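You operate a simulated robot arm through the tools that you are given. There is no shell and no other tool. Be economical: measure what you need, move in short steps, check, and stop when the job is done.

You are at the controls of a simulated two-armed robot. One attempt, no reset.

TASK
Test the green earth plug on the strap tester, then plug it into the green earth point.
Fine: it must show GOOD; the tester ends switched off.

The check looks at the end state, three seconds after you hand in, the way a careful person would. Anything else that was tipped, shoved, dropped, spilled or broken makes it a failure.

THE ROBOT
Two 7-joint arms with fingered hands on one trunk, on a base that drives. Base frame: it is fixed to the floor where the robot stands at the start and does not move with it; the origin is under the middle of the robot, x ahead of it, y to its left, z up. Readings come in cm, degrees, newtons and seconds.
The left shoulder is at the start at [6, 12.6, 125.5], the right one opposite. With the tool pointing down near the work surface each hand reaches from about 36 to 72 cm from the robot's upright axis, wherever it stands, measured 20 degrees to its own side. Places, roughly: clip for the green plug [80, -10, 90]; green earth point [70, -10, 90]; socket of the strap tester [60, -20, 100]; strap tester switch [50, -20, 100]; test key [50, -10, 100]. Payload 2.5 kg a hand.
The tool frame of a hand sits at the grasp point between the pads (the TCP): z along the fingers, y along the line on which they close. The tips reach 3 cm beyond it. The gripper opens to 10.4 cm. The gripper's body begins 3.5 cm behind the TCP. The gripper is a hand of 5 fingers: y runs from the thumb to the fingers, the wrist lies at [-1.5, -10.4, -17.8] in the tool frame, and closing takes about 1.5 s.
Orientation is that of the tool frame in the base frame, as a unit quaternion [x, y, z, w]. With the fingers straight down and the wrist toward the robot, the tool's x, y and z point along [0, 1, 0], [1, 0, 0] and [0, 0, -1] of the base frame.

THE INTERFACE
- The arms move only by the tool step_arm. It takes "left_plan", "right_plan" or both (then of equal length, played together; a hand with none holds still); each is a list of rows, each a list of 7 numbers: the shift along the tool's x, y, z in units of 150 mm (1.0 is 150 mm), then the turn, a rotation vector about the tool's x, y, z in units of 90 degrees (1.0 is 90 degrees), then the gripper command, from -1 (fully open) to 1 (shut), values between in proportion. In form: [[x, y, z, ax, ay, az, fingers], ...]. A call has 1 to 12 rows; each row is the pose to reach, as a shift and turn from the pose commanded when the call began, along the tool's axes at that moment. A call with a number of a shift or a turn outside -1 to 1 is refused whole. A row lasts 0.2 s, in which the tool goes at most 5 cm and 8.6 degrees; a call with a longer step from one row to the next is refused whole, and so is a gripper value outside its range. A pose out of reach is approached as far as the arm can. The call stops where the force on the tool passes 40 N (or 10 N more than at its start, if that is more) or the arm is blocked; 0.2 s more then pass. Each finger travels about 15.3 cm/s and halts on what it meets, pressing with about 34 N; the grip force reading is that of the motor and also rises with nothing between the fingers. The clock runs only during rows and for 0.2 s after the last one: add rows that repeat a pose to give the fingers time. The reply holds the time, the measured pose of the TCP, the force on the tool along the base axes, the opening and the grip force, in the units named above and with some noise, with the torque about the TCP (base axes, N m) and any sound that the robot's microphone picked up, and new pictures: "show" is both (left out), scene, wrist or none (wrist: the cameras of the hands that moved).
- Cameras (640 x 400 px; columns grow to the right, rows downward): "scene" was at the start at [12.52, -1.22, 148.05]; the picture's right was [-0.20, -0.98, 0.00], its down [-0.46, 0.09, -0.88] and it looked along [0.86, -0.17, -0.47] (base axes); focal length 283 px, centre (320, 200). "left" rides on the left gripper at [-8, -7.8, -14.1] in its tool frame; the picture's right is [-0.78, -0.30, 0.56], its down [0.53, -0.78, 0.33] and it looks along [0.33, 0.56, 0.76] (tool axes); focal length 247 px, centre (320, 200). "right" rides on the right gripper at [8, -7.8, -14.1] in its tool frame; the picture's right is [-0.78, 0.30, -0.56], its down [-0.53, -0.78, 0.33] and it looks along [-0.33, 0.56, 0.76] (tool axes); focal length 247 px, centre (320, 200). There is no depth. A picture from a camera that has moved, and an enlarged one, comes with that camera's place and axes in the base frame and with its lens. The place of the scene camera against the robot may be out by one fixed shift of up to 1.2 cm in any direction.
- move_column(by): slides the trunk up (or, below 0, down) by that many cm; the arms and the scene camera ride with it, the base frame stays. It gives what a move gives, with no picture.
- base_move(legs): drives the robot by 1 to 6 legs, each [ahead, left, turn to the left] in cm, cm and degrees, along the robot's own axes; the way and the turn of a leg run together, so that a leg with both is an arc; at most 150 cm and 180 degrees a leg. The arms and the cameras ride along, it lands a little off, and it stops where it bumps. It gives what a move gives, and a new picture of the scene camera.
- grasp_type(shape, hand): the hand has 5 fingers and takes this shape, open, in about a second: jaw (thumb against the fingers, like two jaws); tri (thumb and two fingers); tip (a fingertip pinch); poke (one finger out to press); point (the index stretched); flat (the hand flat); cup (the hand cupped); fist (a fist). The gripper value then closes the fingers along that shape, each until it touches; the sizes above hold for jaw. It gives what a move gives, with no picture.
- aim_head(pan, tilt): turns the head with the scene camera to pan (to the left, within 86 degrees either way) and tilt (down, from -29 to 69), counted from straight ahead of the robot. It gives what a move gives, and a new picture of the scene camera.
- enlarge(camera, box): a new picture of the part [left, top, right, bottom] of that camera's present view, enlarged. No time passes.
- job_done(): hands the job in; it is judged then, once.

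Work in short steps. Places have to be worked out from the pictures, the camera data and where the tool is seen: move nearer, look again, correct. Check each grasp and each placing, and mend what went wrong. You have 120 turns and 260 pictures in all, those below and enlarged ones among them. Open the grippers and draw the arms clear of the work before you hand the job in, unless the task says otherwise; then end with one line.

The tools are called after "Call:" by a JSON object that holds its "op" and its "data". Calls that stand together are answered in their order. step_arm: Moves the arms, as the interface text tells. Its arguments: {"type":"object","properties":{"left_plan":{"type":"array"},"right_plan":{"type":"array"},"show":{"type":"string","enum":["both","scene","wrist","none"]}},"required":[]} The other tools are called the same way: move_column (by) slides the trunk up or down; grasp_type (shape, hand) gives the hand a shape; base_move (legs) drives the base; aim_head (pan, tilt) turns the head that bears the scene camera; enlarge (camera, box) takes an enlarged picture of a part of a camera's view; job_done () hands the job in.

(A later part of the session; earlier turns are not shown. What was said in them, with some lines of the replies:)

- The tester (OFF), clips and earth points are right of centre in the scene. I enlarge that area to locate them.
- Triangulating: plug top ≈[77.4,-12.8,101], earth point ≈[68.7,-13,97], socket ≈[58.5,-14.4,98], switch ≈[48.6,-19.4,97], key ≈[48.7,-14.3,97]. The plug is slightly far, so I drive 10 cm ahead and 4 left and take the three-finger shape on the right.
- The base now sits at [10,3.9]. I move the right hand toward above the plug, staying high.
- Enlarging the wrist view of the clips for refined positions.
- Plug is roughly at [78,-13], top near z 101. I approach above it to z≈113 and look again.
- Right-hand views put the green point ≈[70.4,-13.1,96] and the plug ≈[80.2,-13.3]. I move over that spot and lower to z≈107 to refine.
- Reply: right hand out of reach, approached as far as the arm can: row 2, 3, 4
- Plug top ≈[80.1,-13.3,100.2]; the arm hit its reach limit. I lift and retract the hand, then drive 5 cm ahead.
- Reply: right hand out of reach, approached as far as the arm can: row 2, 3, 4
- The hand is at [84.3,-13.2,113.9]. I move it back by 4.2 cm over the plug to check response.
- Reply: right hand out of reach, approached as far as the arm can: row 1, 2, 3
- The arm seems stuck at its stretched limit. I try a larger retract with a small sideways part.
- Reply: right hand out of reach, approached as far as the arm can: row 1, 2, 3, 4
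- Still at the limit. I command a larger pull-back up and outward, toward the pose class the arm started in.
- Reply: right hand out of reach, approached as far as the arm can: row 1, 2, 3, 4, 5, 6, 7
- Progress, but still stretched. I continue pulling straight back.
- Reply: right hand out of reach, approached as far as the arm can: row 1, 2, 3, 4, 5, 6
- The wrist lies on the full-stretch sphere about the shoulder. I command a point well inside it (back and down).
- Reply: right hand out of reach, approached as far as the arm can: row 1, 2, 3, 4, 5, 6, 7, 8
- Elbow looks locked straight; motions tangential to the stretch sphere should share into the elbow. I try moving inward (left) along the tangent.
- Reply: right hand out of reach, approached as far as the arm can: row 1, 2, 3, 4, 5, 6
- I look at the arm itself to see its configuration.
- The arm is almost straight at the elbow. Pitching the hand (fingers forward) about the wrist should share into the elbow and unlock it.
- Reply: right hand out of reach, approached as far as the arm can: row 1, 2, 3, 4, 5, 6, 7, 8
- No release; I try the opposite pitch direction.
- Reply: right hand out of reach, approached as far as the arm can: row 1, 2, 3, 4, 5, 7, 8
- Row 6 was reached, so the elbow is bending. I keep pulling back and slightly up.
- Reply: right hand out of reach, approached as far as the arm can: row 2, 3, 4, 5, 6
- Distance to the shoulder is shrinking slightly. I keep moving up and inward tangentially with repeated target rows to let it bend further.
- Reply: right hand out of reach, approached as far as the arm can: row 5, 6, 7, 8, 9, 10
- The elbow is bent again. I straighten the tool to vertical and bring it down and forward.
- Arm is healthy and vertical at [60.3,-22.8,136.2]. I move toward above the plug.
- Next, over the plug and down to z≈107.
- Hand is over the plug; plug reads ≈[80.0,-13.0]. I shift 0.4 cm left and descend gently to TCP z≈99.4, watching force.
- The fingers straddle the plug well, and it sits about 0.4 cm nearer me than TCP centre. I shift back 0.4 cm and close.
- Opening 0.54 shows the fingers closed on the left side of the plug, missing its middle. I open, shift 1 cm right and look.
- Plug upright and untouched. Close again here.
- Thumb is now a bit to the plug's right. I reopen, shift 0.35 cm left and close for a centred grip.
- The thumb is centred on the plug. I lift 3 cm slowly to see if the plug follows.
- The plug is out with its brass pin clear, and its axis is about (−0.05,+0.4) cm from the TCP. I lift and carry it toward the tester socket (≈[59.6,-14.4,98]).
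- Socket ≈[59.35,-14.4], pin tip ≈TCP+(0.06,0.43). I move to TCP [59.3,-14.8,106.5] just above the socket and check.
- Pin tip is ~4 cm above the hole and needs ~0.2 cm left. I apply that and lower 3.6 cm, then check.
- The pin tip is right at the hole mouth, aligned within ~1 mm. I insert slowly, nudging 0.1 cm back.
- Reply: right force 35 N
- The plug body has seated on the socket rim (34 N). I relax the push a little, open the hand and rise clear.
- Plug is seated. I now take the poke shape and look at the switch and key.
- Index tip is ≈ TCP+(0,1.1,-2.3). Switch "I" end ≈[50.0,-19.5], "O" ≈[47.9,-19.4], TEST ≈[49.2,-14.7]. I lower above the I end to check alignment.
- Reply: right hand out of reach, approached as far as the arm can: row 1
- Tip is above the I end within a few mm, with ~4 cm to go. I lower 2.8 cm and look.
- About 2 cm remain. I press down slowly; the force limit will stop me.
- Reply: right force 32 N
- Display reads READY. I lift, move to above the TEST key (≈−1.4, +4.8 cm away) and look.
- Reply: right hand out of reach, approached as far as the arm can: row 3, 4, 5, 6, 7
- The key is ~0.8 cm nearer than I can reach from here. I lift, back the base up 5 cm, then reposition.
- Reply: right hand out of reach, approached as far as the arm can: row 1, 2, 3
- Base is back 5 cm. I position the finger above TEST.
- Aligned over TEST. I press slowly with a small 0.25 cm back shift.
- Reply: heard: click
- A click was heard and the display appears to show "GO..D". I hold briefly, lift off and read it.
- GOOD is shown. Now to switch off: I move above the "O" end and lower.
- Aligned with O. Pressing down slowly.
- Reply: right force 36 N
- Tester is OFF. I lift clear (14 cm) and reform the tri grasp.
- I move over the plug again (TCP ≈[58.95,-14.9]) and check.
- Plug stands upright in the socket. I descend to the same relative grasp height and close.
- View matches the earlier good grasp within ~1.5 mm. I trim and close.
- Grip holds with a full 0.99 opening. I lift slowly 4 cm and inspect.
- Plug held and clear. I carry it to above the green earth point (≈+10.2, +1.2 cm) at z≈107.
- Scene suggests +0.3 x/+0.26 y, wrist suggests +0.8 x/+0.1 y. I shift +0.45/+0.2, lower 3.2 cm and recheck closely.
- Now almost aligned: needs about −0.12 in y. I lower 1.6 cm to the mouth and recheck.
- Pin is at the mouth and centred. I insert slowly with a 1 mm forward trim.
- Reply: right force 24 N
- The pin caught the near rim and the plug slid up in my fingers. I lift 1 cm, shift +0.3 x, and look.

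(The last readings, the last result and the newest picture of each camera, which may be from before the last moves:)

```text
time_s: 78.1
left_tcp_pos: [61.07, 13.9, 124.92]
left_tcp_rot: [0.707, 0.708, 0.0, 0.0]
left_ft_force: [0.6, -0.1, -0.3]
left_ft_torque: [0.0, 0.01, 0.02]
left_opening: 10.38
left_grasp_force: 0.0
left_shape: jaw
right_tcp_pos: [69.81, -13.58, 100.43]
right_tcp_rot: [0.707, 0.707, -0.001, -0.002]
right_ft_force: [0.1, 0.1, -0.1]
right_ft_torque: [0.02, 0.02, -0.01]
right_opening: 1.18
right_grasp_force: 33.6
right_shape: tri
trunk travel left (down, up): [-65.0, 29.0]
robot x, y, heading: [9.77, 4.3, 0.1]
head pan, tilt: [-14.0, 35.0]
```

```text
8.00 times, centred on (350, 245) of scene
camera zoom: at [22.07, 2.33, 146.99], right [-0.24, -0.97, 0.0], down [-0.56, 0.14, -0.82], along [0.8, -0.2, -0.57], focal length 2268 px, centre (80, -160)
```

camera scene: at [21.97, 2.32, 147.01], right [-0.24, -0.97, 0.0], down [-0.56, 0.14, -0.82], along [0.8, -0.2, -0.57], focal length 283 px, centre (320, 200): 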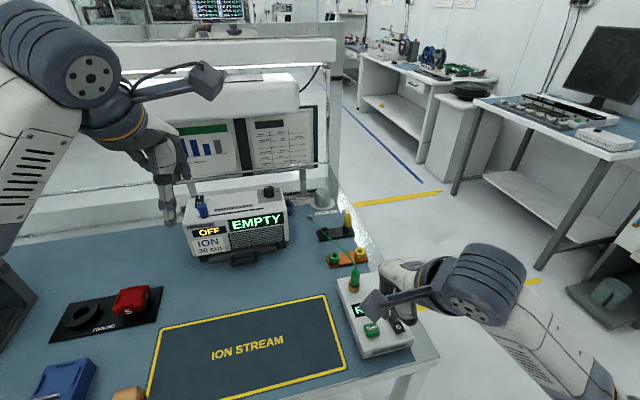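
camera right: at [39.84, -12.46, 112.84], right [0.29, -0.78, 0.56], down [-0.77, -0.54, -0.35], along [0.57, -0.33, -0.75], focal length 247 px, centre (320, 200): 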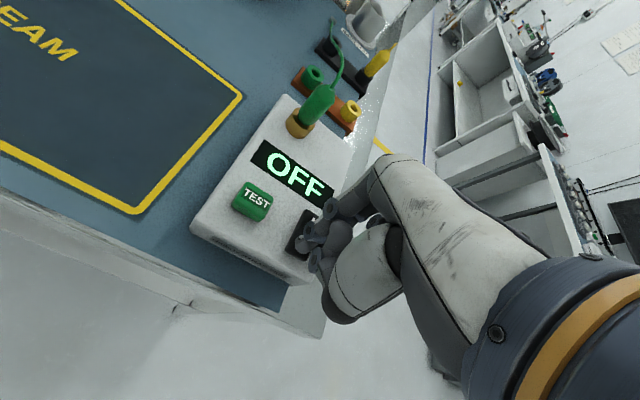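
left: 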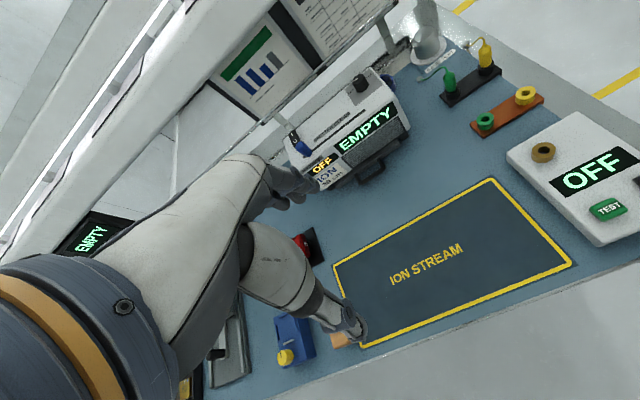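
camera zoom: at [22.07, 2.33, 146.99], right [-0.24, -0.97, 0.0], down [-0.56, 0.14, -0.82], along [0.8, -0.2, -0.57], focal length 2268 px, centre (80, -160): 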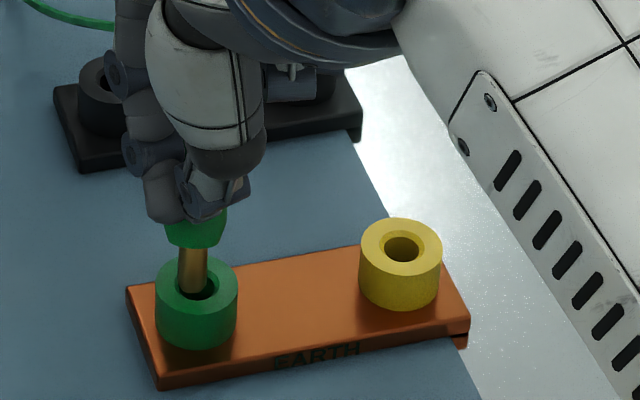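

The tip is at the rim, still ~0.17 cm near and ~0.1 cm left. I trim +x 0.17, −y 0.1 and insert gently 1 cm.

Call:
{"op": "step_arm", "data": {"right_plan": [[-0.007, 0.011, 0, 0, 0, 0, 1], [-0.007, 0.011, 0.015, 0, 0, 0, 1], [-0.007, 0.011, 0.03, 0, 0, 0, 1], [-0.007, 0.011, 0.045, 0, 0, 0, 1], [-0.007, 0.011, 0.06, 0, 0, 0, 1], [-0.007, 0.011, 0.07, 0, 0, 0, 1]], "show": "none"}}

Call:
{"op": "enlarge", "data": {"camera": "right", "box": [220, 180, 380, 280]}}

Call:
{"op": "enlarge", "data": {"camera": "scene", "box": [310, 220, 390, 270]}}

```text
time_s: 79.5
left_tcp_pos: [61.24, 13.79, 125.06]
left_tcp_rot: [0.706, 0.708, 0.0, 0.0]
left_ft_force: [0.8, 0.0, 0.6]
left_ft_torque: [-0.02, -0.01, 0.02]
left_opening: 10.39
left_grasp_force: 0.1
left_shape: jaw
right_tcp_pos: [70.11, -13.76, 99.41]
right_tcp_rot: [0.707, 0.707, 0.0, 0.001]
right_ft_force: [3.4, -0.4, 1.4]
right_ft_torque: [-0.03, -0.15, -0.05]
right_opening: 1.18
right_grasp_force: 33.7
right_shape: tri
trunk travel left (down, up): [-65.0, 29.0]
robot x, y, heading: [10.21, 4.11, -0.1]
head pan, tilt: [-14.0, 35.0]
```

```text
4.00 times, centred on (300, 230) of right
camera zoom: at [62.44, -5.78, 113.61], right [0.3, -0.78, 0.56], down [-0.78, -0.54, -0.33], along [0.56, -0.33, -0.76], focal length 988 px, centre (400, 80)
```

zoom: 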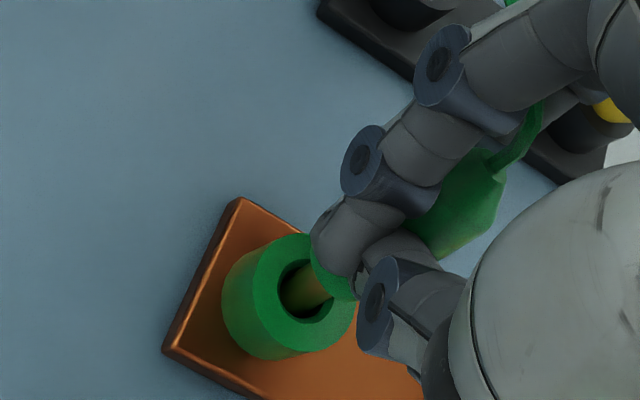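

```text
8.00 times, centred on (350, 245) of scene
camera zoom: at [22.11, 2.31, 146.99], right [-0.24, -0.97, 0.0], down [-0.56, 0.14, -0.82], along [0.79, -0.2, -0.57], focal length 2268 px, centre (80, -160)
```

zoom: 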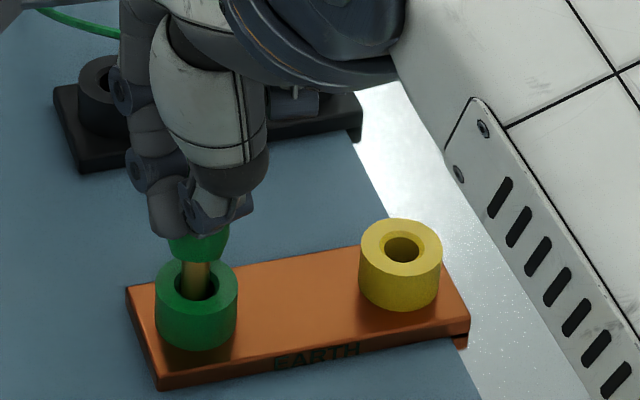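

The pin is now inside the hole with little force. I continue down another ~1.1 cm.

Call:
{"op": "step_arm", "data": {"right_plan": [[0, 0.004, 0.015, 0, 0, 0, 1], [0, 0.004, 0.03, 0, 0, 0, 1], [0, 0.004, 0.045, 0, 0, 0, 1], [0, 0.004, 0.06, 0, 0, 0, 1], [0, 0.004, 0.075, 0, 0, 0, 1], [0, 0.004, 0.085, 0, 0, 0, 1]], "show": "none"}}

Call:
{"op": "enlarge", "data": {"camera": "right", "box": [220, 180, 380, 280]}}

Call:
{"op": "enlarge", "data": {"camera": "scene", "box": [310, 220, 390, 270]}}

```text
time_s: 80.9
left_tcp_pos: [60.76, 14.03, 125.22]
left_tcp_rot: [0.707, 0.707, 0.001, 0.002]
left_ft_force: [-0.2, 0.3, 0.3]
left_ft_torque: [0.01, 0.01, 0.01]
left_opening: 10.36
left_grasp_force: 0.0
left_shape: jaw
right_tcp_pos: [70.33, -13.68, 98.86]
right_tcp_rot: [0.707, 0.707, 0.004, 0.005]
right_ft_force: [-7.2, -2.1, 29.7]
right_ft_torque: [-0.2, 0.13, 0.0]
right_opening: 1.23
right_grasp_force: 33.7
right_shape: tri
trunk travel left (down, up): [-65.0, 29.0]
robot x, y, heading: [10.24, 3.71, 0.4]
head pan, tilt: [-14.0, 35.0]
```

```text
4.00 times, centred on (300, 230) of right
camera zoom: at [62.38, -5.72, 112.88], right [0.29, -0.78, 0.56], down [-0.77, -0.54, -0.34], along [0.57, -0.33, -0.75], focal length 988 px, centre (400, 80)
```

zoom: 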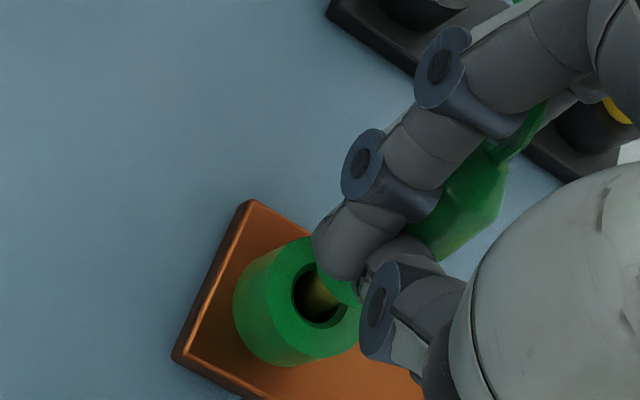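

```text
8.00 times, centred on (350, 245) of scene
camera zoom: at [21.63, 2.4, 147.08], right [-0.24, -0.97, 0.0], down [-0.55, 0.14, -0.82], along [0.8, -0.2, -0.57], focal length 2268 px, centre (80, -160)
```

zoom: 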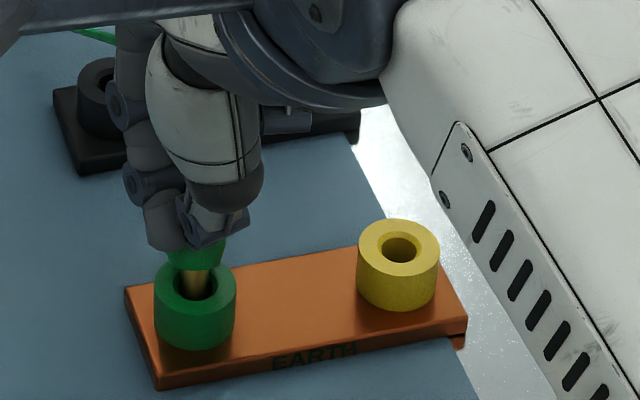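

The fingertips themselves are now on the ring rim, with the pin well inside. I ease up slightly, release and rise to look.

Call:
{"op": "step_arm", "data": {"right_plan": [[0, 0, -0.04, 0, 0, 0, 1], [0, 0, -0.04, 0, 0, 0, 0.5], [0, 0, -0.04, 0, 0, 0, 0], [0, 0, -0.04, 0, 0, 0, -1], [0, 0, -0.04, 0, 0, 0, -1], [0, 0, -0.04, 0, 0, 0, -1], [0, 0, -0.2, 0, 0, 0, -1], [0, 0, -0.45, 0, 0, 0, -1], [0, 0, -0.7, 0, 0, 0, -1], [0, 0, -0.7, 0, 0, 0, -1]], "show": "none"}}

Call:
{"op": "enlarge", "data": {"camera": "right", "box": [200, 180, 360, 280]}}

Call:
{"op": "enlarge", "data": {"camera": "scene", "box": [310, 220, 390, 270]}}

```text
time_s: 83.1
left_tcp_pos: [61.13, 13.74, 125.01]
left_tcp_rot: [0.707, 0.707, 0.0, 0.001]
left_ft_force: [-0.2, 0.3, -0.7]
left_ft_torque: [-0.02, 0.03, 0.02]
left_opening: 10.36
left_grasp_force: 0.0
left_shape: jaw
right_tcp_pos: [70.43, -13.68, 108.31]
right_tcp_rot: [0.707, 0.707, 0.0, 0.0]
right_ft_force: [-0.2, 0.8, 1.6]
right_ft_torque: [-0.03, 0.03, -0.01]
right_opening: 10.4
right_grasp_force: 0.1
right_shape: tri
trunk travel left (down, up): [-65.0, 29.0]
robot x, y, heading: [9.72, 3.76, 0.2]
head pan, tilt: [-14.0, 35.0]
```

```text
4.00 times, centred on (280, 230) of right
camera zoom: at [62.69, -5.73, 122.53], right [0.3, -0.78, 0.56], down [-0.78, -0.54, -0.33], along [0.56, -0.33, -0.76], focal length 988 px, centre (480, 80)
```

zoom: 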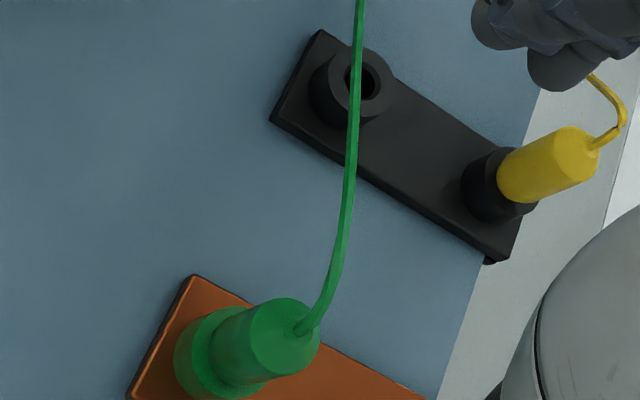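

```text
8.00 times, centred on (350, 245) of scene
camera zoom: at [22.1, 2.31, 146.99], right [-0.24, -0.97, 0.0], down [-0.56, 0.14, -0.82], along [0.8, -0.2, -0.57], focal length 2268 px, centre (80, -160)
```

zoom: 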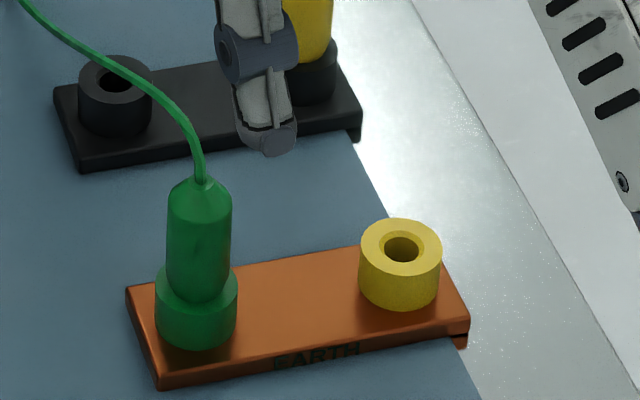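

The plug dropped fully into the green point when released. I look closer to confirm it is flush on the rim.

Call:
{"op": "enlarge", "data": {"camera": "scene", "box": [322, 238, 354, 266]}}

Call:
{"op": "enlarge", "data": {"camera": "right", "box": [230, 240, 294, 290]}}

Call:
{"op": "enlarge", "data": {"camera": "scene", "box": [300, 240, 440, 370]}}

```text
14.29 times, centred on (338, 252) of scene
camera zoom: at [22.1, 2.31, 146.99], right [-0.24, -0.97, 0.0], down [-0.56, 0.14, -0.82], along [0.8, -0.2, -0.57], focal length 4049 px, centre (63, -543)
```

zoom: 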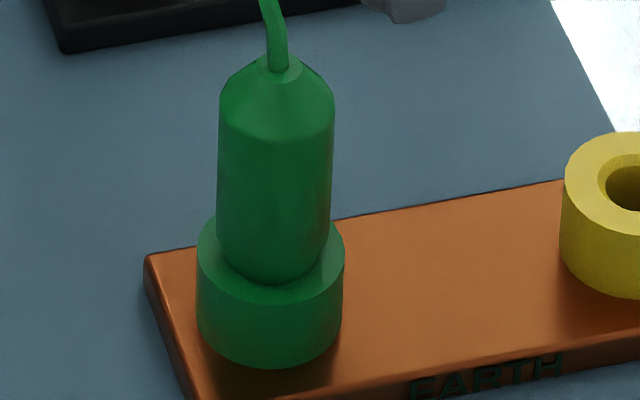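

```text
8.00 times, centred on (262, 265) of right
camera zoom: at [62.69, -5.73, 122.53], right [0.3, -0.78, 0.56], down [-0.78, -0.54, -0.33], along [0.56, -0.33, -0.76], focal length 1976 px, centre (784, -320)
```

zoom: 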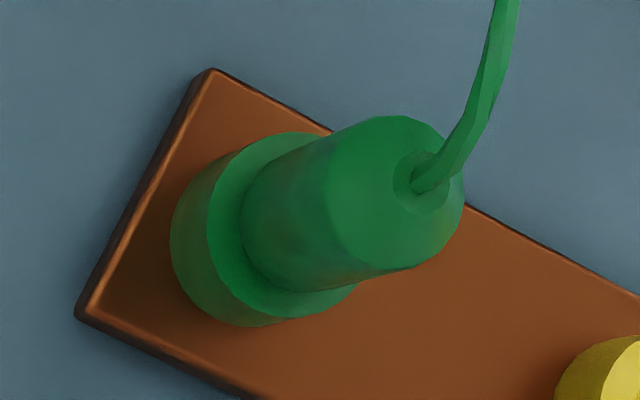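

```text
3.08 times, centred on (370, 305) of scene
camera zoom: at [22.1, 2.31, 146.99], right [-0.24, -0.97, 0.0], down [-0.56, 0.14, -0.82], along [0.8, -0.2, -0.57], focal length 872 px, centre (166, -123)
```

zoom: 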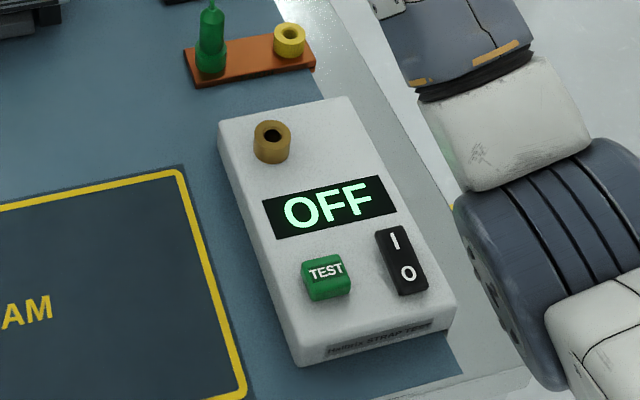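

The plug sits flush and upright, and the tester is off. I draw the right arm up and clear.

Call:
{"op": "step_arm", "data": {"right_plan": [[0, 0, -0.25, 0, 0, 0, -1], [0, 0, -0.5, 0, 0, 0, -1], [-0.1, -0.1, -0.75, 0, 0, 0, -1], [-0.25, -0.3, -0.95, 0, 0, 0, -1], [-0.4, -0.5, -1.0, 0, 0, 0, -1], [-0.55, -0.7, -1.0, 0, 0, 0, -1], [-0.7, -0.9, -1.0, 0, 0, 0, -1], [-0.7, -0.9, -1.0, 0, 0, 0, -1]], "show": "scene"}}

Call:
{"op": "enlarge", "data": {"camera": "scene", "box": [280, 180, 440, 300]}}

```text
time_s: 84.9
left_tcp_pos: [61.17, 13.9, 125.02]
left_tcp_rot: [0.707, 0.708, 0.0, 0.0]
left_ft_force: [-0.8, 0.6, 0.2]
left_ft_torque: [-0.01, -0.02, -0.04]
left_opening: 10.35
left_grasp_force: 0.1
left_shape: jaw
right_tcp_pos: [56.66, -24.16, 123.3]
right_tcp_rot: [0.706, 0.708, -0.001, 0.0]
right_ft_force: [-0.3, 0.8, 0.2]
right_ft_torque: [0.03, 0.0, 0.0]
right_opening: 10.39
right_grasp_force: 0.0
right_shape: tri
trunk travel left (down, up): [-65.0, 29.0]
robot x, y, heading: [10.19, 3.79, 0.0]
head pan, tilt: [-14.0, 35.0]
camera scene: at [22.13, 2.36, 146.99], right [-0.24, -0.97, 0.0], down [-0.56, 0.14, -0.82], along [0.79, -0.2, -0.57], focal length 283 px, centre (320, 200)
```

scene: 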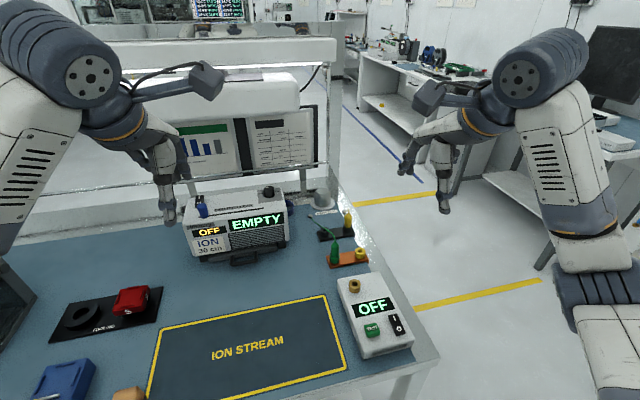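

```text
3.33 times, centred on (360, 240) of scene
camera zoom: at [22.13, 2.36, 146.99], right [-0.24, -0.97, 0.0], down [-0.56, 0.14, -0.82], along [0.79, -0.2, -0.57], focal length 945 px, centre (187, 67)
```

zoom: 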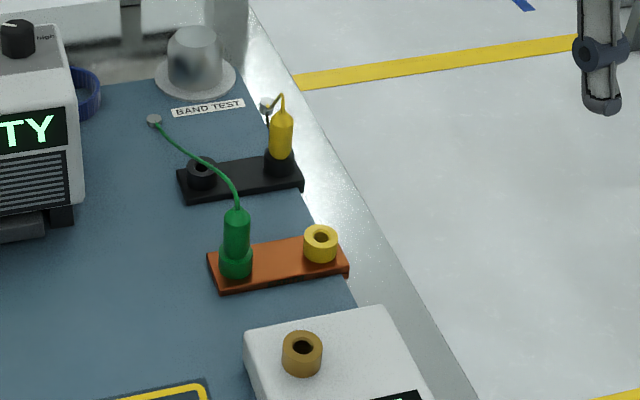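

Everything is in place: plug in the green earth point, tester off, nothing else disturbed, and the hands open and clear. I hand in.

Call:
{"op": "job_done", "data": {}}

```text
The job is handed in.
```

The green earth plug tested GOOD on the strap tester and now sits flush in the green earth point; the tester is switched off.
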